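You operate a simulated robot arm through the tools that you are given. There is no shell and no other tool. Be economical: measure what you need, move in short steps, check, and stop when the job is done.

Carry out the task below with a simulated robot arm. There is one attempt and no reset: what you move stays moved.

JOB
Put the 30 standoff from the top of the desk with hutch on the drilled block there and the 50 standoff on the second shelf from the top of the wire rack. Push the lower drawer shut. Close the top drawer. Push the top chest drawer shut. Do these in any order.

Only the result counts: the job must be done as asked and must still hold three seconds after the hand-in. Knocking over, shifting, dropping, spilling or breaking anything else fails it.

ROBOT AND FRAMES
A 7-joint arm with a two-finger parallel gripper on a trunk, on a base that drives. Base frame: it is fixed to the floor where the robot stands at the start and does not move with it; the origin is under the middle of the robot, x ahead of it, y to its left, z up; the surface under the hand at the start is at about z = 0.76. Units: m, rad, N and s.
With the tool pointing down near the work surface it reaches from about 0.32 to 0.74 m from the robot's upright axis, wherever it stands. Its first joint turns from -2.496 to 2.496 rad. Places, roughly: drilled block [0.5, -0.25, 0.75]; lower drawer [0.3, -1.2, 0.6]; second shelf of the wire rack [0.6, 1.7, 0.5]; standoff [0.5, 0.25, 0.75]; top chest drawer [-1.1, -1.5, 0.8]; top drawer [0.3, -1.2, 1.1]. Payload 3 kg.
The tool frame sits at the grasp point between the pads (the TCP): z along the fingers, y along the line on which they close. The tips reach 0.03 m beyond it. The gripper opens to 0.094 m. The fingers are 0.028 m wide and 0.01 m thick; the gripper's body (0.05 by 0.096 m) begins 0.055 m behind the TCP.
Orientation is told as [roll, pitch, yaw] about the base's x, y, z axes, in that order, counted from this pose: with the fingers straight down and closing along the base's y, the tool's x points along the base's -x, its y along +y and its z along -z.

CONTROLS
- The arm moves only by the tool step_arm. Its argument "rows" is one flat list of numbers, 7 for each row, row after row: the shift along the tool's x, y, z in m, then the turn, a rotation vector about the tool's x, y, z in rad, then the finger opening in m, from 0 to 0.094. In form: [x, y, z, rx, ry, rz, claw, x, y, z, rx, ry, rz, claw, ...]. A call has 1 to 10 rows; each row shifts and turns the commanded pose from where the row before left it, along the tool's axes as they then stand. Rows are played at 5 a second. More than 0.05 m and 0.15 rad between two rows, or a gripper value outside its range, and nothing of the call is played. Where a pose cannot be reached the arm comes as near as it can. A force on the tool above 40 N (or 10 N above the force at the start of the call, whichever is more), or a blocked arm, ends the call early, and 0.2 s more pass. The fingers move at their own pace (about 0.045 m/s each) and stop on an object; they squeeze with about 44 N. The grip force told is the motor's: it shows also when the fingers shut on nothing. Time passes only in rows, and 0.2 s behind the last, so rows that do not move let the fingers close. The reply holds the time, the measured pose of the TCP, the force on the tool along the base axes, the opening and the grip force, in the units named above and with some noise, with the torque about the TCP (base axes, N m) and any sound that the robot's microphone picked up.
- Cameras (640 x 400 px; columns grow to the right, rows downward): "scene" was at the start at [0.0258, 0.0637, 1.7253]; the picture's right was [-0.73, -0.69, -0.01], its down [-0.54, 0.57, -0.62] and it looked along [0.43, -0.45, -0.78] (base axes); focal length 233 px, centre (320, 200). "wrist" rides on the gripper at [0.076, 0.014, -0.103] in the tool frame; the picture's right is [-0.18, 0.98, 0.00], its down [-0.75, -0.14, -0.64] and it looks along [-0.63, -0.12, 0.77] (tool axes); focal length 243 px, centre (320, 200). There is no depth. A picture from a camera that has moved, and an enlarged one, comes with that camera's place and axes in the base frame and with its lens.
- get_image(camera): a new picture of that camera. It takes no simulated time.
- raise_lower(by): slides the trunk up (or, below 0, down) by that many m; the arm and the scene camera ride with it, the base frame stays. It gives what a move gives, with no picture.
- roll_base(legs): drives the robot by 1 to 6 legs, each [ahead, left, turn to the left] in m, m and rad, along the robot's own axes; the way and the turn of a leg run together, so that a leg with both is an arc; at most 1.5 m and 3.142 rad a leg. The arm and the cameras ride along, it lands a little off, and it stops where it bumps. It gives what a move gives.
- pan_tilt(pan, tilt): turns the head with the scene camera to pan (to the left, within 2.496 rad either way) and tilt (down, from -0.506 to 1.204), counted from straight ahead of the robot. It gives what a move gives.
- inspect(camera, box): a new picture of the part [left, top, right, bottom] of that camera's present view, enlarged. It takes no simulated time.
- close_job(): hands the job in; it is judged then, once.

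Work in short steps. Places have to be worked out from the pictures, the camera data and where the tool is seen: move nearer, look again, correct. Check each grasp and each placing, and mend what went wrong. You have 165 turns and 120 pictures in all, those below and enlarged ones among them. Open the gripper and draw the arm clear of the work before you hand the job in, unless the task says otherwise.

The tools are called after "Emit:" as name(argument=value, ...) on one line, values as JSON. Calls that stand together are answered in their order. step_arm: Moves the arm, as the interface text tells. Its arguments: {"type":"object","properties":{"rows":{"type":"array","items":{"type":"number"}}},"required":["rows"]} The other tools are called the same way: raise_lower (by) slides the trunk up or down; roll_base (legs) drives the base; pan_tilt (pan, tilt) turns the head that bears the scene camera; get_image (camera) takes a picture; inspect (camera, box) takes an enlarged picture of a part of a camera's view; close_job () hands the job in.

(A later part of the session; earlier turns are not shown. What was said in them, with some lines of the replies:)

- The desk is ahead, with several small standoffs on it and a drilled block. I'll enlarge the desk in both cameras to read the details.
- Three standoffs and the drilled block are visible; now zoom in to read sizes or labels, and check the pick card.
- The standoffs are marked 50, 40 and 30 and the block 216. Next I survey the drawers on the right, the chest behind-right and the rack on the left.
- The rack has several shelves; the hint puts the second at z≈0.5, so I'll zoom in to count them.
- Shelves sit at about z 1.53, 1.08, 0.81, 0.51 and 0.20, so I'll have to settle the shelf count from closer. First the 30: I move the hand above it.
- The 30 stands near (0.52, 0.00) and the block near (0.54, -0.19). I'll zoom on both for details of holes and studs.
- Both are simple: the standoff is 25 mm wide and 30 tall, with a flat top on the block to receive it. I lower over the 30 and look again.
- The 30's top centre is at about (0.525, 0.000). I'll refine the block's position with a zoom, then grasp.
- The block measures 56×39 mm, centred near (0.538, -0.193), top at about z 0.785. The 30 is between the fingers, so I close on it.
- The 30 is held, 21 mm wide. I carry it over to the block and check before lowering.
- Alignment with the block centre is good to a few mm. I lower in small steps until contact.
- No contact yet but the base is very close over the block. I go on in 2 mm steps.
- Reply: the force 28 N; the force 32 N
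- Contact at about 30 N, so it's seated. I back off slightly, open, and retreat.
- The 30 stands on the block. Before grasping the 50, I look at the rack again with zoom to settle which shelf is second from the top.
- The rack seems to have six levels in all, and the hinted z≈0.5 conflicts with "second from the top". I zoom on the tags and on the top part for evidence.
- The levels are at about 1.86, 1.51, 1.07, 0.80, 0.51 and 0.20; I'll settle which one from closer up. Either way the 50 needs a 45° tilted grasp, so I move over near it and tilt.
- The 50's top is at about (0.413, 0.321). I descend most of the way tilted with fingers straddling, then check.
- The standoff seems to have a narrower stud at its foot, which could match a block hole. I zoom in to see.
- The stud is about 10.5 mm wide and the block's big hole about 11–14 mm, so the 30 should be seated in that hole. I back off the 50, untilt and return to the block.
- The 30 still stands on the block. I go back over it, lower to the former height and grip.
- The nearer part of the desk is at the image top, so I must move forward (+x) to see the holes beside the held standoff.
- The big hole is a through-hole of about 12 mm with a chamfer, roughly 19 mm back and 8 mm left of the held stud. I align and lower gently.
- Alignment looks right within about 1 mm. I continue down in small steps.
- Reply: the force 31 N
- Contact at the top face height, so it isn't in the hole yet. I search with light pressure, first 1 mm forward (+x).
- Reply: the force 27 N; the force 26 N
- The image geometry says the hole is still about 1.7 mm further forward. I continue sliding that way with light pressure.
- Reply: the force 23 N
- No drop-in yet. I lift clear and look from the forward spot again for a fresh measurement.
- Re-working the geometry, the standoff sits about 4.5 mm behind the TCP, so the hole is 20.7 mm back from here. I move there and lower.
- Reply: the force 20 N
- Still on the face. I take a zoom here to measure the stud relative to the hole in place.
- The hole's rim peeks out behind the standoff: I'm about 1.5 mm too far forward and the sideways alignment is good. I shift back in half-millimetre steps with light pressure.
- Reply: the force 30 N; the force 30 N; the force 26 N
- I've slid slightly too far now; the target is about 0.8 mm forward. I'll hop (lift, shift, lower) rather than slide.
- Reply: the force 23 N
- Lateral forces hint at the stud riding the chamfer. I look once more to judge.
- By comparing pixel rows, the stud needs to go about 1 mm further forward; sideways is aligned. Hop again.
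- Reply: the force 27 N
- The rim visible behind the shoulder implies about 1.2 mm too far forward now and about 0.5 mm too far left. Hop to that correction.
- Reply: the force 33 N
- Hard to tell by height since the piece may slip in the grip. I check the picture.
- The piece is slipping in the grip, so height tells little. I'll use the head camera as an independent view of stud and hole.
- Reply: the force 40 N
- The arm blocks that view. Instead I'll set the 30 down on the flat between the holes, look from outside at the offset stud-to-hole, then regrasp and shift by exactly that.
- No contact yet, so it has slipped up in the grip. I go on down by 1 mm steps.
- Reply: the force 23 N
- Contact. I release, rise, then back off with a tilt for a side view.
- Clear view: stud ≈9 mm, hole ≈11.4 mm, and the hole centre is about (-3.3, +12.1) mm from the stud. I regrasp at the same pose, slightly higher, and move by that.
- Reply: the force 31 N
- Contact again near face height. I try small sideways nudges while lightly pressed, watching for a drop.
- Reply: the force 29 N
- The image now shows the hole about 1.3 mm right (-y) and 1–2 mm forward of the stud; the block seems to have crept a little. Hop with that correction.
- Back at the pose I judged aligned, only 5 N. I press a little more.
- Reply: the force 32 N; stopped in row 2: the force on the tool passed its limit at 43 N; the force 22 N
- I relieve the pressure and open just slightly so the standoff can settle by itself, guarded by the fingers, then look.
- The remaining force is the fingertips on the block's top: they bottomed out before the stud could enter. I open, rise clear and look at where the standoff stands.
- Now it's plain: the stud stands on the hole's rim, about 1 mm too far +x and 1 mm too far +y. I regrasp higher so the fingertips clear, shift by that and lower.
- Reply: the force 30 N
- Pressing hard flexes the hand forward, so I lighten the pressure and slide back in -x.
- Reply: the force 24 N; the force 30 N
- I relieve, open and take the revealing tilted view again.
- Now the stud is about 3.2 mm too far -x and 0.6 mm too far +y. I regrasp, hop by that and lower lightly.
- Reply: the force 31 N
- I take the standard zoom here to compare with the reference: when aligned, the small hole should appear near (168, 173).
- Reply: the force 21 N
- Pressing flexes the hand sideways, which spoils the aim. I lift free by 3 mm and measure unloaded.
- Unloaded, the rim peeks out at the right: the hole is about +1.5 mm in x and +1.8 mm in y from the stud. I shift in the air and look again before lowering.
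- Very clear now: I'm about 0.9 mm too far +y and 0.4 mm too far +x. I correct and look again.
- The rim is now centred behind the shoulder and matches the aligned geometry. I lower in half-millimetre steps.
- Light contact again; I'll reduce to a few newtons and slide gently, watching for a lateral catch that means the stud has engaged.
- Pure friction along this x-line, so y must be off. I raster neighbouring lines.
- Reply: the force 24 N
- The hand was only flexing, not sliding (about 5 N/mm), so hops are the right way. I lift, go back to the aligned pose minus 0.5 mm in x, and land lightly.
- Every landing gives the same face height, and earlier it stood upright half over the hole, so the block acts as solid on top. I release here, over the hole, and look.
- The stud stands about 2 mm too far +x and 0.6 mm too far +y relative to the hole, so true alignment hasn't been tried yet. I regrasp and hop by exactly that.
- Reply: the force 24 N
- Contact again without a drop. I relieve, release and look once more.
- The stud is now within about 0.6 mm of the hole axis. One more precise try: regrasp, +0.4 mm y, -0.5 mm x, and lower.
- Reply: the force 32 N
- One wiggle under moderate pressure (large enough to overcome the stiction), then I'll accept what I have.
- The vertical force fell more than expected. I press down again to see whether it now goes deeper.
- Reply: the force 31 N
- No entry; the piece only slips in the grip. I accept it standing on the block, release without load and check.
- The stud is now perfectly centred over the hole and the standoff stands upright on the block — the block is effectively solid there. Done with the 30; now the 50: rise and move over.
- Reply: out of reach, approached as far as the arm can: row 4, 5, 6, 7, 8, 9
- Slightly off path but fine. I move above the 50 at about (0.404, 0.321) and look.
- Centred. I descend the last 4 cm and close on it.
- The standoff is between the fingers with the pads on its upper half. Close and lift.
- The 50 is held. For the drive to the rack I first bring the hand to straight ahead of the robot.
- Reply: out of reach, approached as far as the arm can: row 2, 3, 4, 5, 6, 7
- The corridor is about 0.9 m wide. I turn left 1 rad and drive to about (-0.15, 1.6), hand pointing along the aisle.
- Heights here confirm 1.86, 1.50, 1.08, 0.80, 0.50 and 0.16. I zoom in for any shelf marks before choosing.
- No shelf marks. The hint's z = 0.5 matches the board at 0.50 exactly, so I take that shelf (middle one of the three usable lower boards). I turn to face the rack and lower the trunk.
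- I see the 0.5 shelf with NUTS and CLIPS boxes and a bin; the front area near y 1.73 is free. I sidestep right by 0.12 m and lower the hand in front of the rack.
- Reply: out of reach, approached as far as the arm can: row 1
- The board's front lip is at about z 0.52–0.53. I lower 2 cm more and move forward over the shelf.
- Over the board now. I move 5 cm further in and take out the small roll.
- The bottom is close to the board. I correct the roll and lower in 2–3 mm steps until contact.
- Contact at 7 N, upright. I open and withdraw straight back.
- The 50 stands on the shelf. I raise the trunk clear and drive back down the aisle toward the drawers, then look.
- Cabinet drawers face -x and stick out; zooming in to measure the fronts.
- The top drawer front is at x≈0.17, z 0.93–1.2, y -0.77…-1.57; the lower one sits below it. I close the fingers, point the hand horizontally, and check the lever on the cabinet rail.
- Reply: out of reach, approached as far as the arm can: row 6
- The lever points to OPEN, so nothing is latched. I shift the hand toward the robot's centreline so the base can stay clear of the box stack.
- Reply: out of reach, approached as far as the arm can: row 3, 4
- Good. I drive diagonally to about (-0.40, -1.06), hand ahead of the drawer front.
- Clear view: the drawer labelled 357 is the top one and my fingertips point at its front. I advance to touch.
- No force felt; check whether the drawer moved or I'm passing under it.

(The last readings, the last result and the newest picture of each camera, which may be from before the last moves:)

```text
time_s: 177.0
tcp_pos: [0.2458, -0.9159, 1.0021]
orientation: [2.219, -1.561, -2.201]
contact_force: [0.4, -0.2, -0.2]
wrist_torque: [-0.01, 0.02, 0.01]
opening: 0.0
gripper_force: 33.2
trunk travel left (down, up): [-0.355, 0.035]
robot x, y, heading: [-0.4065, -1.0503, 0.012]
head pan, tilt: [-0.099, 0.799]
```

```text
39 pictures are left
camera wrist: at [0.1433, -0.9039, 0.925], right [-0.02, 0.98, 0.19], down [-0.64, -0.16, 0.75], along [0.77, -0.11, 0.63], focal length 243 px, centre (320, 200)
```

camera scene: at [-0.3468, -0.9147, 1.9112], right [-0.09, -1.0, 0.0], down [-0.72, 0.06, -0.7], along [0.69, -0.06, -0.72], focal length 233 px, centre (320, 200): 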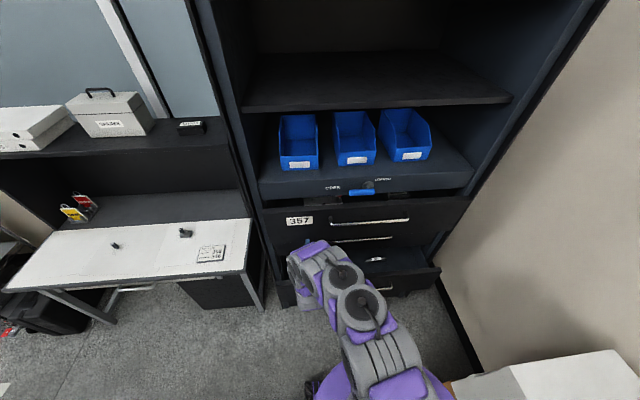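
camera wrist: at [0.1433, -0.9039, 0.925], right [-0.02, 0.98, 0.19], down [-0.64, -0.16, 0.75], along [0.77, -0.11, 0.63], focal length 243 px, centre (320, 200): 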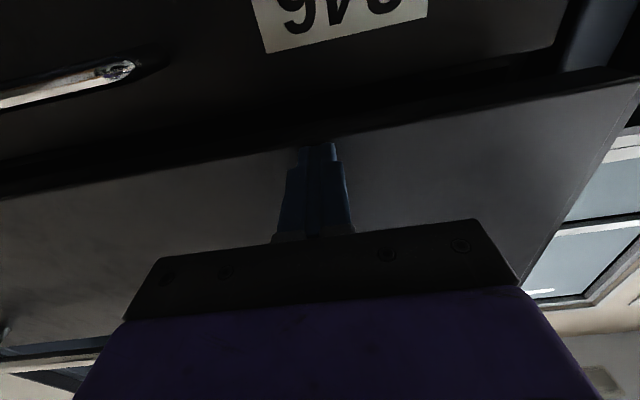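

The top drawer slid in easily. I zoom in to verify it is shut and what's below it.

Emit:
inspect(camera="scene", box=[250, 160, 480, 310])

```text
2.67 times, centred on (365, 235) of scene
camera zoom: at [-0.3468, -0.9147, 1.9112], right [-0.09, -1.0, 0.0], down [-0.72, 0.06, -0.7], along [0.69, -0.06, -0.72], focal length 622 px, centre (200, 107)
```

zoom: 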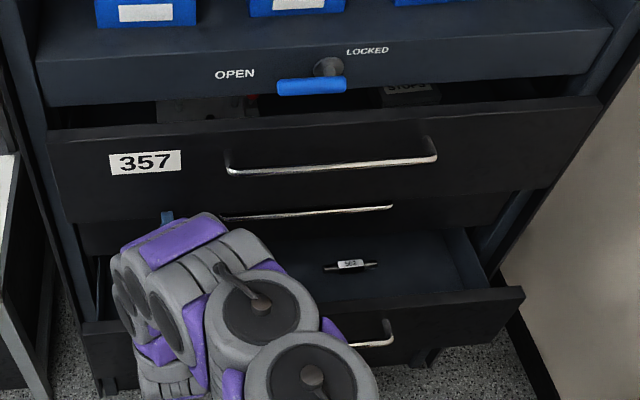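

The top drawer is nearly in; a middle drawer is closed and the lower one is still open. I keep pushing until it stops.

Emit:
step_arm(rows=[0, 0, 0.01, 0, 0, 0, 0, 0, 0, 0.01, 0, 0, 0, 0, 0, 0, 0.01, 0, 0, 0, 0, 0, 0, 0.01, 0, 0, 0, 0, 0, 0, 0.01, 0, 0, 0, 0, 0, 0, 0.01, 0, 0, 0, 0, 0, 0, 0.01, 0, 0, 0, 0, 0, 0, 0.01, 0, 0, 0, 0])

Emit:
inspect(camera="scene", box=[250, 160, 480, 310])

```text
time_s: 178.7
tcp_pos: [0.3105, -0.9154, 1.0022]
orientation: [1.255, -1.563, -1.234]
contact_force: [-32.7, -1.2, 14.0]
wrist_torque: [-0.1, -0.64, -0.29]
opening: 0.0
gripper_force: 33.2
trunk travel left (down, up): [-0.355, 0.035]
robot x, y, heading: [-0.4048, -1.0484, 0.012]
head pan, tilt: [-0.099, 0.799]
stopped in row 8: the force on the tool passed its limit at 49 N (the readings are from after the stop); the commanded pose is now the measured one
```

```text
2.67 times, centred on (365, 235) of scene
camera zoom: at [-0.3595, -0.917, 1.912], right [-0.09, -1.0, 0.0], down [-0.71, 0.06, -0.7], along [0.7, -0.06, -0.71], focal length 622 px, centre (200, 107)
```

zoom: 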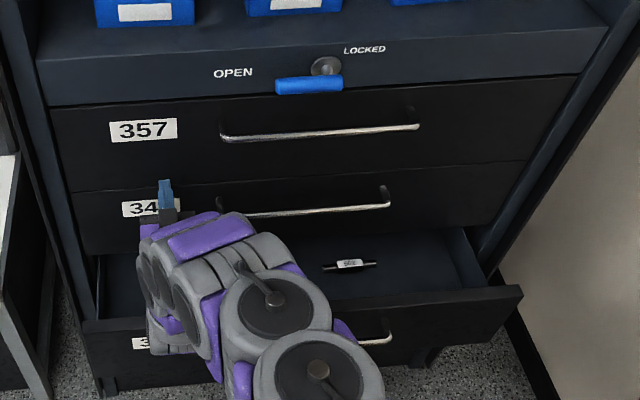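

Top drawer is flush (stopped at 49 N). I retreat and lower the trunk to the lower drawer's height.

Emit:
step_arm(rows=[0, 0, -0.02, 0, 0, 0, 0, 0, 0, -0.035, 0, 0, 0, 0, 0, 0, -0.035, 0, 0, 0, 0, 0, 0, -0.035, 0, 0, 0, 0, 0, 0, -0.035, 0, 0, 0, 0, 0, 0, -0.035, 0, 0, 0, 0, 0, 0, -0.035, 0, 0, 0, 0, 0, 0, -0.035, 0, 0, 0, 0, 0, 0, -0.03, 0, 0, 0, 0])

Emit:
raise_lower(by=-0.355)

Emit:
get_image(camera="wrist")

Emit:
get_image(camera="scene")

```text
time_s: 180.7
tcp_pos: [0.0194, -0.9211, 1.0014]
orientation: [1.112, -1.564, -1.095]
contact_force: [-0.1, 0.5, -0.2]
wrist_torque: [0.0, -0.01, -0.06]
opening: 0.0
gripper_force: 33.0
trunk travel left (down, up): [-0.355, 0.035]
robot x, y, heading: [-0.4023, -1.0478, 0.008]
head pan, tilt: [-0.099, 0.799]
```

```text
time_s: 184.2
tcp_pos: [0.0213, -0.9212, 0.6453]
orientation: [0.87, -1.562, -0.852]
contact_force: [0.4, -0.5, 0.6]
wrist_torque: [0.03, 0.0, -0.03]
opening: 0.0001
gripper_force: 32.7
trunk travel left (down, up): [0.0, 0.39]
robot x, y, heading: [-0.4045, -1.0509, 0.009]
head pan, tilt: [-0.099, 0.799]
```

```text
36 pictures are left
camera wrist: at [-0.081, -0.9095, 0.569], right [-0.02, 0.98, 0.19], down [-0.64, -0.16, 0.76], along [0.77, -0.11, 0.63], focal length 243 px, centre (320, 200)
```

wrist: 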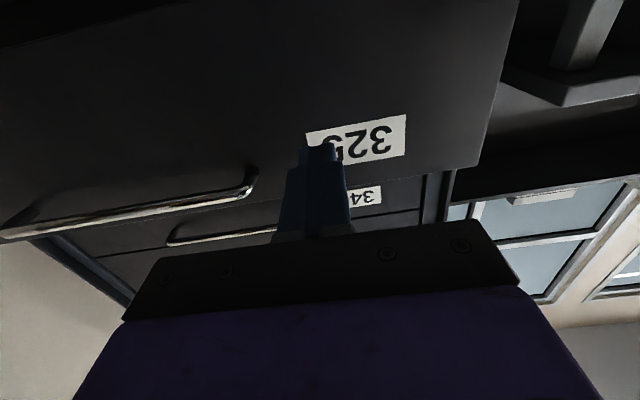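

```text
35 pictures are left
camera scene: at [-0.3501, -0.9136, 1.5562], right [-0.09, -1.0, 0.0], down [-0.71, 0.06, -0.7], along [0.69, -0.07, -0.72], focal length 233 px, centre (320, 200)
```

scene: 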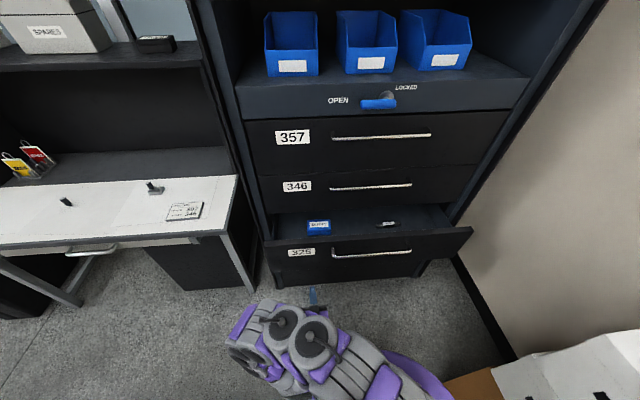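

Drawer 325 (lower) is in line with the fingertips. Push it in gently.

Emit:
step_arm(rows=[0, 0, 0.02, 0, 0, 0, 0, 0, 0, 0.02, 0, 0, 0, 0, 0, 0, 0.02, 0, 0, 0, 0, 0, 0, 0.02, 0, 0, 0, 0, 0, 0, 0.012, 0, 0, 0, 0, 0, 0, 0.01, 0, 0, 0, 0, 0, 0, 0.01, 0, 0, 0, 0, 0, 0, 0.01, 0, 0, 0, 0, 0, 0, 0.01, 0, 0, 0, 0, 0, 0, 0.01, 0, 0, 0, 0])

Emit:
step_arm(rows=[0, 0, 0.01, 0, 0, 0, 0, 0, 0, 0.01, 0, 0, 0, 0, 0, 0, 0.01, 0, 0, 0, 0, 0, 0, 0.01, 0, 0, 0, 0, 0, 0, 0.01, 0, 0, 0, 0, 0, 0, 0.01, 0, 0, 0, 0, 0, 0, 0.01, 0, 0, 0, 0, 0, 0, 0.01, 0, 0, 0, 0, 0, 0, 0.01, 0, 0, 0, 0, 0, 0, 0.01, 0, 0, 0, 0])

Emit:
step_arm(rows=[0, 0, 0.01, 0, 0, 0, 0, 0, 0, 0.01, 0, 0, 0, 0, 0, 0, 0.01, 0, 0, 0, 0, 0, 0, 0.01, 0, 0, 0, 0, 0, 0, 0.01, 0, 0, 0, 0, 0, 0, 0.01, 0, 0, 0, 0, 0, 0, 0.01, 0, 0, 0, 0, 0, 0, 0.01, 0, 0, 0, 0])

Emit:
get_image(camera="scene")

```text
time_s: 186.4
tcp_pos: [0.1637, -0.9182, 0.6444]
orientation: [1.064, -1.564, -1.044]
contact_force: [0.0, 0.6, 0.2]
wrist_torque: [-0.01, 0.0, 0.01]
opening: 0.0001
gripper_force: 32.7
trunk travel left (down, up): [0.0, 0.39]
robot x, y, heading: [-0.4042, -1.0497, 0.011]
head pan, tilt: [-0.099, 0.799]
```

```text
time_s: 188.6
tcp_pos: [0.2629, -0.9168, 0.6429]
orientation: [0.611, -1.561, -0.592]
contact_force: [0.1, 0.9, -0.5]
wrist_torque: [-0.01, -0.01, 0.01]
opening: 0.0
gripper_force: 32.9
trunk travel left (down, up): [0.0, 0.39]
robot x, y, heading: [-0.4029, -1.0502, 0.009]
head pan, tilt: [-0.099, 0.799]
```

```text
time_s: 189.9
tcp_pos: [0.3113, -0.9155, 0.6422]
orientation: [0.56, -1.56, -0.541]
contact_force: [-30.5, -2.9, 14.1]
wrist_torque: [0.03, -0.83, -0.19]
opening: 0.0001
gripper_force: 33.3
trunk travel left (down, up): [0.0, 0.39]
robot x, y, heading: [-0.4038, -1.0472, 0.004]
head pan, tilt: [-0.099, 0.799]
stopped in row 6: the force on the tool passed its limit at 62 N (the readings are from after the stop); the commanded pose is now the measured one
```

```text
34 pictures are left
camera scene: at [-0.3544, -0.9172, 1.5568], right [-0.09, -1.0, 0.0], down [-0.71, 0.06, -0.7], along [0.7, -0.06, -0.72], focal length 233 px, centre (320, 200)
```

scene: 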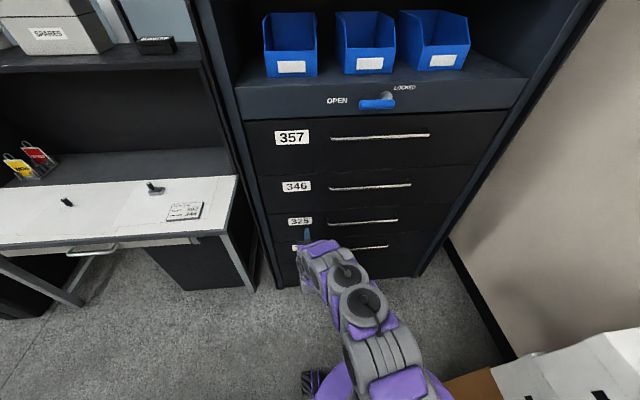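

All cabinet drawers are flush. I retreat, raise the trunk for the chest drawer, and look that way.

Emit:
step_arm(rows=[0, 0, -0.02, 0, 0, 0, 0, 0, 0, -0.035, 0, 0, 0, 0, 0, 0, -0.035, 0, 0, 0, 0, 0, 0, -0.035, 0, 0, 0, 0, 0, 0, -0.035, 0, 0, 0, 0, 0, 0, -0.035, 0, 0, 0, 0, 0, 0, -0.035, 0, 0, 0, 0, 0, 0, -0.035, 0, 0, 0, 0, 0, 0, -0.035, 0, 0, 0, 0])

Emit:
raise_lower(by=0.2)

Emit:
pan_tilt(pan=-2.2, tilt=0.7)

Emit:
get_image(camera="scene")

```text
time_s: 191.9
tcp_pos: [0.012, -0.9204, 0.6462]
orientation: [0.442, -1.559, -0.422]
contact_force: [-0.1, 0.1, -0.1]
wrist_torque: [-0.01, 0.0, 0.01]
opening: 0.0001
gripper_force: 32.9
trunk travel left (down, up): [0.0, 0.39]
robot x, y, heading: [-0.4015, -1.0452, 0.009]
head pan, tilt: [-0.099, 0.799]
```

```text
time_s: 194.1
tcp_pos: [0.0134, -0.9195, 0.8453]
orientation: [0.453, -1.557, -0.435]
contact_force: [-0.1, 0.0, -0.3]
wrist_torque: [-0.01, -0.02, -0.05]
opening: 0.0
gripper_force: 33.3
trunk travel left (down, up): [-0.2, 0.19]
robot x, y, heading: [-0.4025, -1.0505, 0.008]
head pan, tilt: [-0.099, 0.799]
```

```text
time_s: 196.1
tcp_pos: [0.0128, -0.9204, 0.8451]
orientation: [0.446, -1.559, -0.426]
contact_force: [0.2, -0.3, 1.4]
wrist_torque: [0.0, -0.03, -0.01]
opening: 0.0004
gripper_force: 33.1
trunk travel left (down, up): [-0.2, 0.19]
robot x, y, heading: [-0.401, -1.0498, 0.01]
head pan, tilt: [-2.201, 0.7]
```

```text
33 pictures are left
camera scene: at [-0.4796, -0.9749, 1.7647], right [-0.81, 0.58, 0.0], down [0.37, 0.52, -0.77], along [-0.45, -0.62, -0.64], focal length 233 px, centre (320, 200)
```

scene: 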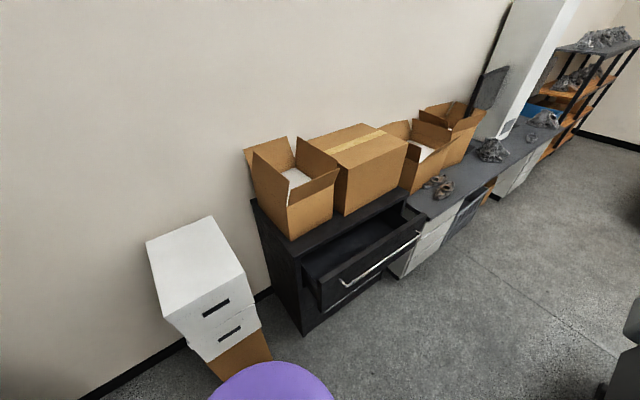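

Zoom on the chest's open top drawer.

Emit:
inspect(camera="scene", box=[240, 180, 440, 345])

```text
2.42 times, centred on (340, 262) of scene
camera zoom: at [-0.4796, -0.9749, 1.7647], right [-0.81, 0.58, 0.0], down [0.37, 0.52, -0.77], along [-0.45, -0.62, -0.64], focal length 565 px, centre (272, 48)
```

zoom: 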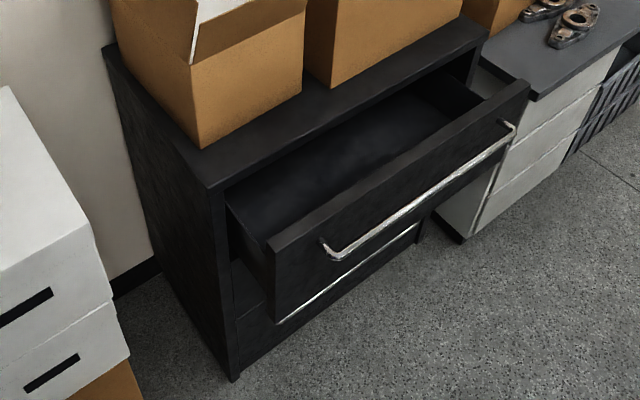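

The chest drawer front is at y≈-1.42, x -0.81…-1.56, z 0.5–0.83 with the handle at z≈0.74; I'll push below the handle. Drive back, turn to face it, and sidestep.

Emit:
roll_base(legs=[[-0.5, 0.15, 0], [0, 0, -1.571]])

Emit:
roll_base(legs=[[0, -0.3, 0]])

Emit:
raise_lower(by=-0.19)

Emit:
pan_tilt(pan=-0.1, tilt=0.85)

Emit:
get_image(camera="scene")

Emit:
get_image(camera="wrist")

```text
time_s: 202.9
tcp_pos: [-0.7674, -1.3198, 0.8446]
orientation: [0.452, -1.56, -1.994]
contact_force: [0.1, 1.0, -0.8]
wrist_torque: [-0.01, 0.01, -0.02]
opening: 0.0003
gripper_force: 32.6
trunk travel left (down, up): [-0.2, 0.19]
robot x, y, heading: [-0.9025, -0.9073, -1.553]
head pan, tilt: [-2.201, 0.7]
```

```text
time_s: 205.0
tcp_pos: [-1.0614, -1.3233, 0.8452]
orientation: [-0.169, -1.56, -1.374]
contact_force: [-0.1, -0.1, 1.1]
wrist_torque: [0.06, 0.03, -0.02]
opening: 0.0002
gripper_force: 32.4
trunk travel left (down, up): [-0.2, 0.19]
robot x, y, heading: [-1.1975, -0.9088, -1.556]
head pan, tilt: [-2.201, 0.7]
```

```text
time_s: 207.1
tcp_pos: [-1.073, -1.3225, 0.6566]
orientation: [0.845, -1.555, -2.388]
contact_force: [-0.7, -0.2, -0.2]
wrist_torque: [-0.03, 0.0, -0.02]
opening: 0.0001
gripper_force: 33.2
trunk travel left (down, up): [-0.01, 0.38]
robot x, y, heading: [-1.2002, -0.908, -1.559]
head pan, tilt: [-2.201, 0.7]
```

```text
time_s: 209.1
tcp_pos: [-1.0729, -1.3227, 0.6558]
orientation: [0.915, -1.555, -2.457]
contact_force: [0.1, 0.4, 0.0]
wrist_torque: [-0.02, 0.01, 0.02]
opening: 0.0
gripper_force: 32.9
trunk travel left (down, up): [-0.01, 0.38]
robot x, y, heading: [-1.2001, -0.9085, -1.559]
head pan, tilt: [-0.099, 0.85]
```

```text
31 pictures are left
camera scene: at [-1.0624, -0.9585, 1.5621], right [-1.0, 0.09, 0.0], down [0.06, 0.75, -0.66], along [-0.06, -0.66, -0.75], focal length 233 px, centre (320, 200)
```

scene: 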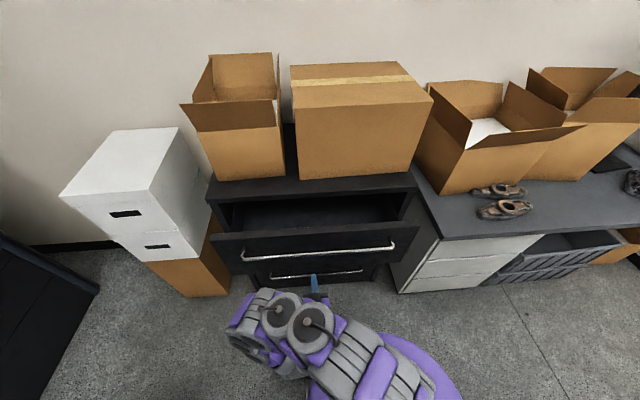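

```text
30 pictures are left
camera wrist: at [-1.0596, -1.2207, 0.5804], right [0.98, 0.03, 0.2], down [-0.17, 0.63, 0.76], along [-0.1, -0.78, 0.62], focal length 243 px, centre (320, 200)
```

wrist: 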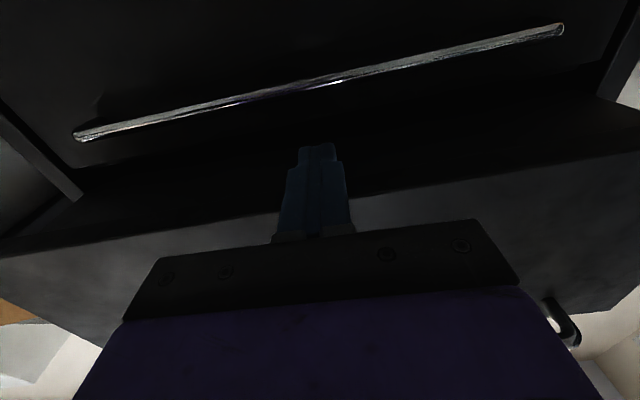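

The open panel is higher than thought: bottom edge near z≈0.71, front at y≈-1.39. I raise by 0.10 m and look again.

Emit:
raise_lower(by=0.105)

Emit:
get_image(camera="wrist")

```text
time_s: 210.4
tcp_pos: [-1.074, -1.3231, 0.7612]
orientation: [0.909, -1.556, -2.455]
contact_force: [-0.4, -0.3, -0.7]
wrist_torque: [-0.01, -0.03, 0.0]
opening: 0.0
gripper_force: 33.1
trunk travel left (down, up): [-0.115, 0.275]
robot x, y, heading: [-1.1972, -0.907, -1.558]
head pan, tilt: [-0.099, 0.85]
```

```text
29 pictures are left
camera wrist: at [-1.0595, -1.2208, 0.6853], right [0.98, 0.03, 0.2], down [-0.17, 0.63, 0.76], along [-0.1, -0.78, 0.62], focal length 243 px, centre (320, 200)
```

wrist: 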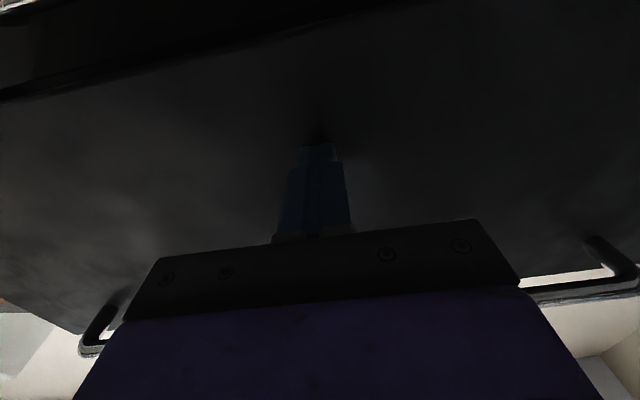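

Fingertips now face the panel below its handle. Push in gently.

Emit:
step_arm(rows=[0, 0, 0.015, 0, 0, 0, 0, 0, 0, 0.01, 0, 0, 0, 0, 0, 0, 0.01, 0, 0, 0, 0, 0, 0, 0.01, 0, 0, 0, 0, 0, 0, 0.01, 0, 0, 0, 0, 0, 0, 0.01, 0, 0, 0, 0, 0, 0, 0.01, 0, 0, 0, 0, 0, 0, 0.01, 0, 0, 0, 0, 0, 0, 0.01, 0, 0, 0, 0, 0, 0, 0.01, 0, 0, 0, 0])

Emit:
step_arm(rows=[0, 0, 0.01, 0, 0, 0, 0, 0, 0, 0.01, 0, 0, 0, 0, 0, 0, 0.01, 0, 0, 0, 0, 0, 0, 0.01, 0, 0, 0, 0, 0, 0, 0.01, 0, 0, 0, 0, 0, 0, 0.01, 0, 0, 0, 0, 0, 0, 0.01, 0, 0, 0, 0, 0, 0, 0.01, 0, 0, 0, 0, 0, 0, 0.01, 0, 0, 0, 0, 0, 0, 0.01, 0, 0, 0, 0])

Emit:
get_image(camera="scene")

```text
time_s: 212.6
tcp_pos: [-1.0711, -1.4288, 0.7603]
orientation: [0.854, -1.555, -2.396]
contact_force: [0.1, 0.0, 0.2]
wrist_torque: [-0.02, 0.04, -0.02]
opening: 0.0002
gripper_force: 32.4
trunk travel left (down, up): [-0.115, 0.275]
robot x, y, heading: [-1.2011, -0.9101, -1.557]
head pan, tilt: [-0.099, 0.85]
```

```text
time_s: 214.1
tcp_pos: [-1.0693, -1.4839, 0.7606]
orientation: [0.794, -1.557, -2.334]
contact_force: [-1.2, 28.0, 16.1]
wrist_torque: [-0.87, 0.08, -0.2]
opening: 0.0
gripper_force: 32.8
trunk travel left (down, up): [-0.115, 0.275]
robot x, y, heading: [-1.2002, -0.912, -1.559]
head pan, tilt: [-0.099, 0.85]
stopped in row 7: the force on the tool passed its limit at 57 N (the readings are from after the stop); the commanded pose is now the measured one
```

```text
28 pictures are left
camera scene: at [-1.065, -0.9528, 1.6678], right [-1.0, 0.08, 0.0], down [0.06, 0.75, -0.66], along [-0.06, -0.66, -0.75], focal length 233 px, centre (320, 200)
```

scene: 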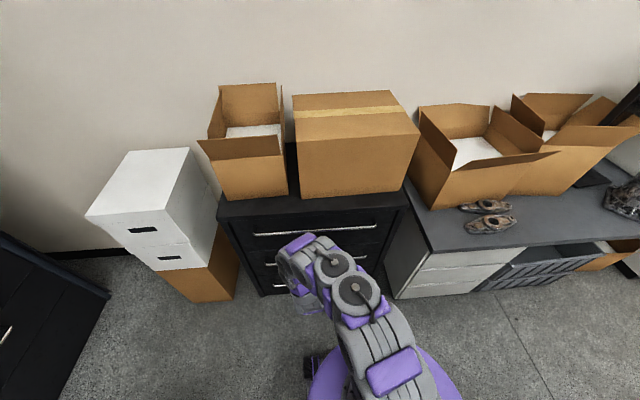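

The chest drawer hit its stop. I retreat and verify it stays flush.

Emit:
step_arm(rows=[0, 0, -0.02, 0, 0, 0, 0, 0, 0, -0.035, 0, 0, 0, 0, 0, 0, -0.035, 0, 0, 0, 0, 0, 0, -0.035, 0, 0, 0, 0, 0, 0, -0.035, 0, 0, 0, 0.03, 0, 0, -0.02, 0, 0, 0, 0.06])

Emit:
inspect(camera="scene", box=[200, 180, 420, 310])

```text
time_s: 215.5
tcp_pos: [-1.061, -1.3135, 0.7691]
orientation: [1.592, -1.519, -3.127]
contact_force: [-0.3, -0.2, 0.5]
wrist_torque: [0.01, -0.01, 0.0]
opening: 0.049
gripper_force: 0.1
out of reach, approached as far as the arm can: row 6
trunk travel left (down, up): [-0.115, 0.275]
robot x, y, heading: [-1.1969, -0.9095, -1.56]
head pan, tilt: [-0.099, 0.85]
```

```text
2.91 times, centred on (310, 245) of scene
camera zoom: at [-1.061, -0.9584, 1.667], right [-1.0, 0.09, 0.0], down [0.06, 0.75, -0.66], along [-0.06, -0.66, -0.75], focal length 678 px, centre (349, 69)
```

zoom: 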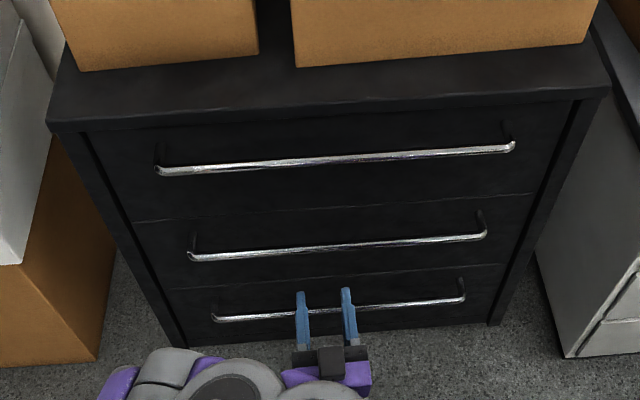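

The chest drawer is shut and the hand is open and clear. One last look toward the desk and cabinet to confirm everything holds.

Emit:
pan_tilt(pan=1.75, tilt=0.35)

Emit:
inspect(camera="scene", box=[200, 120, 440, 270])

```text
time_s: 217.3
tcp_pos: [-1.0624, -1.3127, 0.7705]
orientation: [1.566, -1.526, -3.103]
contact_force: [-0.4, 0.4, -0.6]
wrist_torque: [0.03, 0.05, -0.02]
opening: 0.0598
gripper_force: 0.1
trunk travel left (down, up): [-0.115, 0.275]
robot x, y, heading: [-1.2024, -0.9086, -1.557]
head pan, tilt: [1.751, 0.351]
```

```text
2.67 times, centred on (320, 195) of scene
camera zoom: at [-0.9638, -0.8628, 1.7106], right [0.19, -0.98, 0.0], down [-0.34, -0.06, -0.94], along [0.92, 0.18, -0.35], focal length 622 px, centre (320, 213)
```

zoom: 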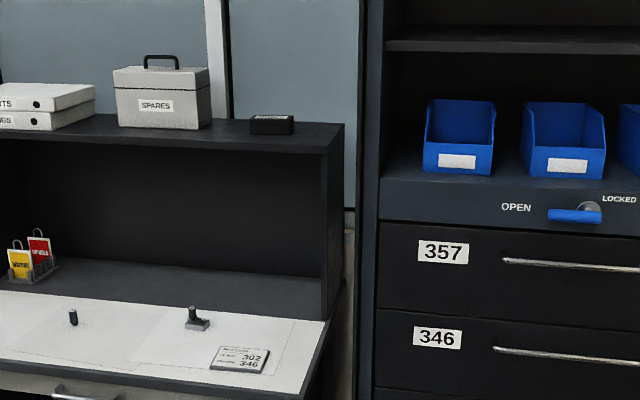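

The 30 stands upright on the block and the drawers are shut. Handing in.

Emit:
close_job()

```text
The job is handed in.
```

I've handed the job in; two placements were judgement calls, explained below.

- **30 standoff:** it stands upright on the drilled block, centred over the larger hole. Its stud would not drop into that hole after many tries, so it rests on the block's top face. The block may have shifted by a millimetre or two while I was trying.
- **50 standoff:** it stands near the front edge of the wire rack board at about z = 0.52. This is the less certain one: counting every level, the second shelf from the top is at about z = 1.5. I went by the z = 0.5 that the places list gives for the second shelf, which fits this board.
- **Drawers:** the top and lower cabinet drawers (357 and 325) and the top chest drawer were each pushed until they stopped. All three looked flush in the pictures afterwards.

The gripper is open and the arm is clear of the work.
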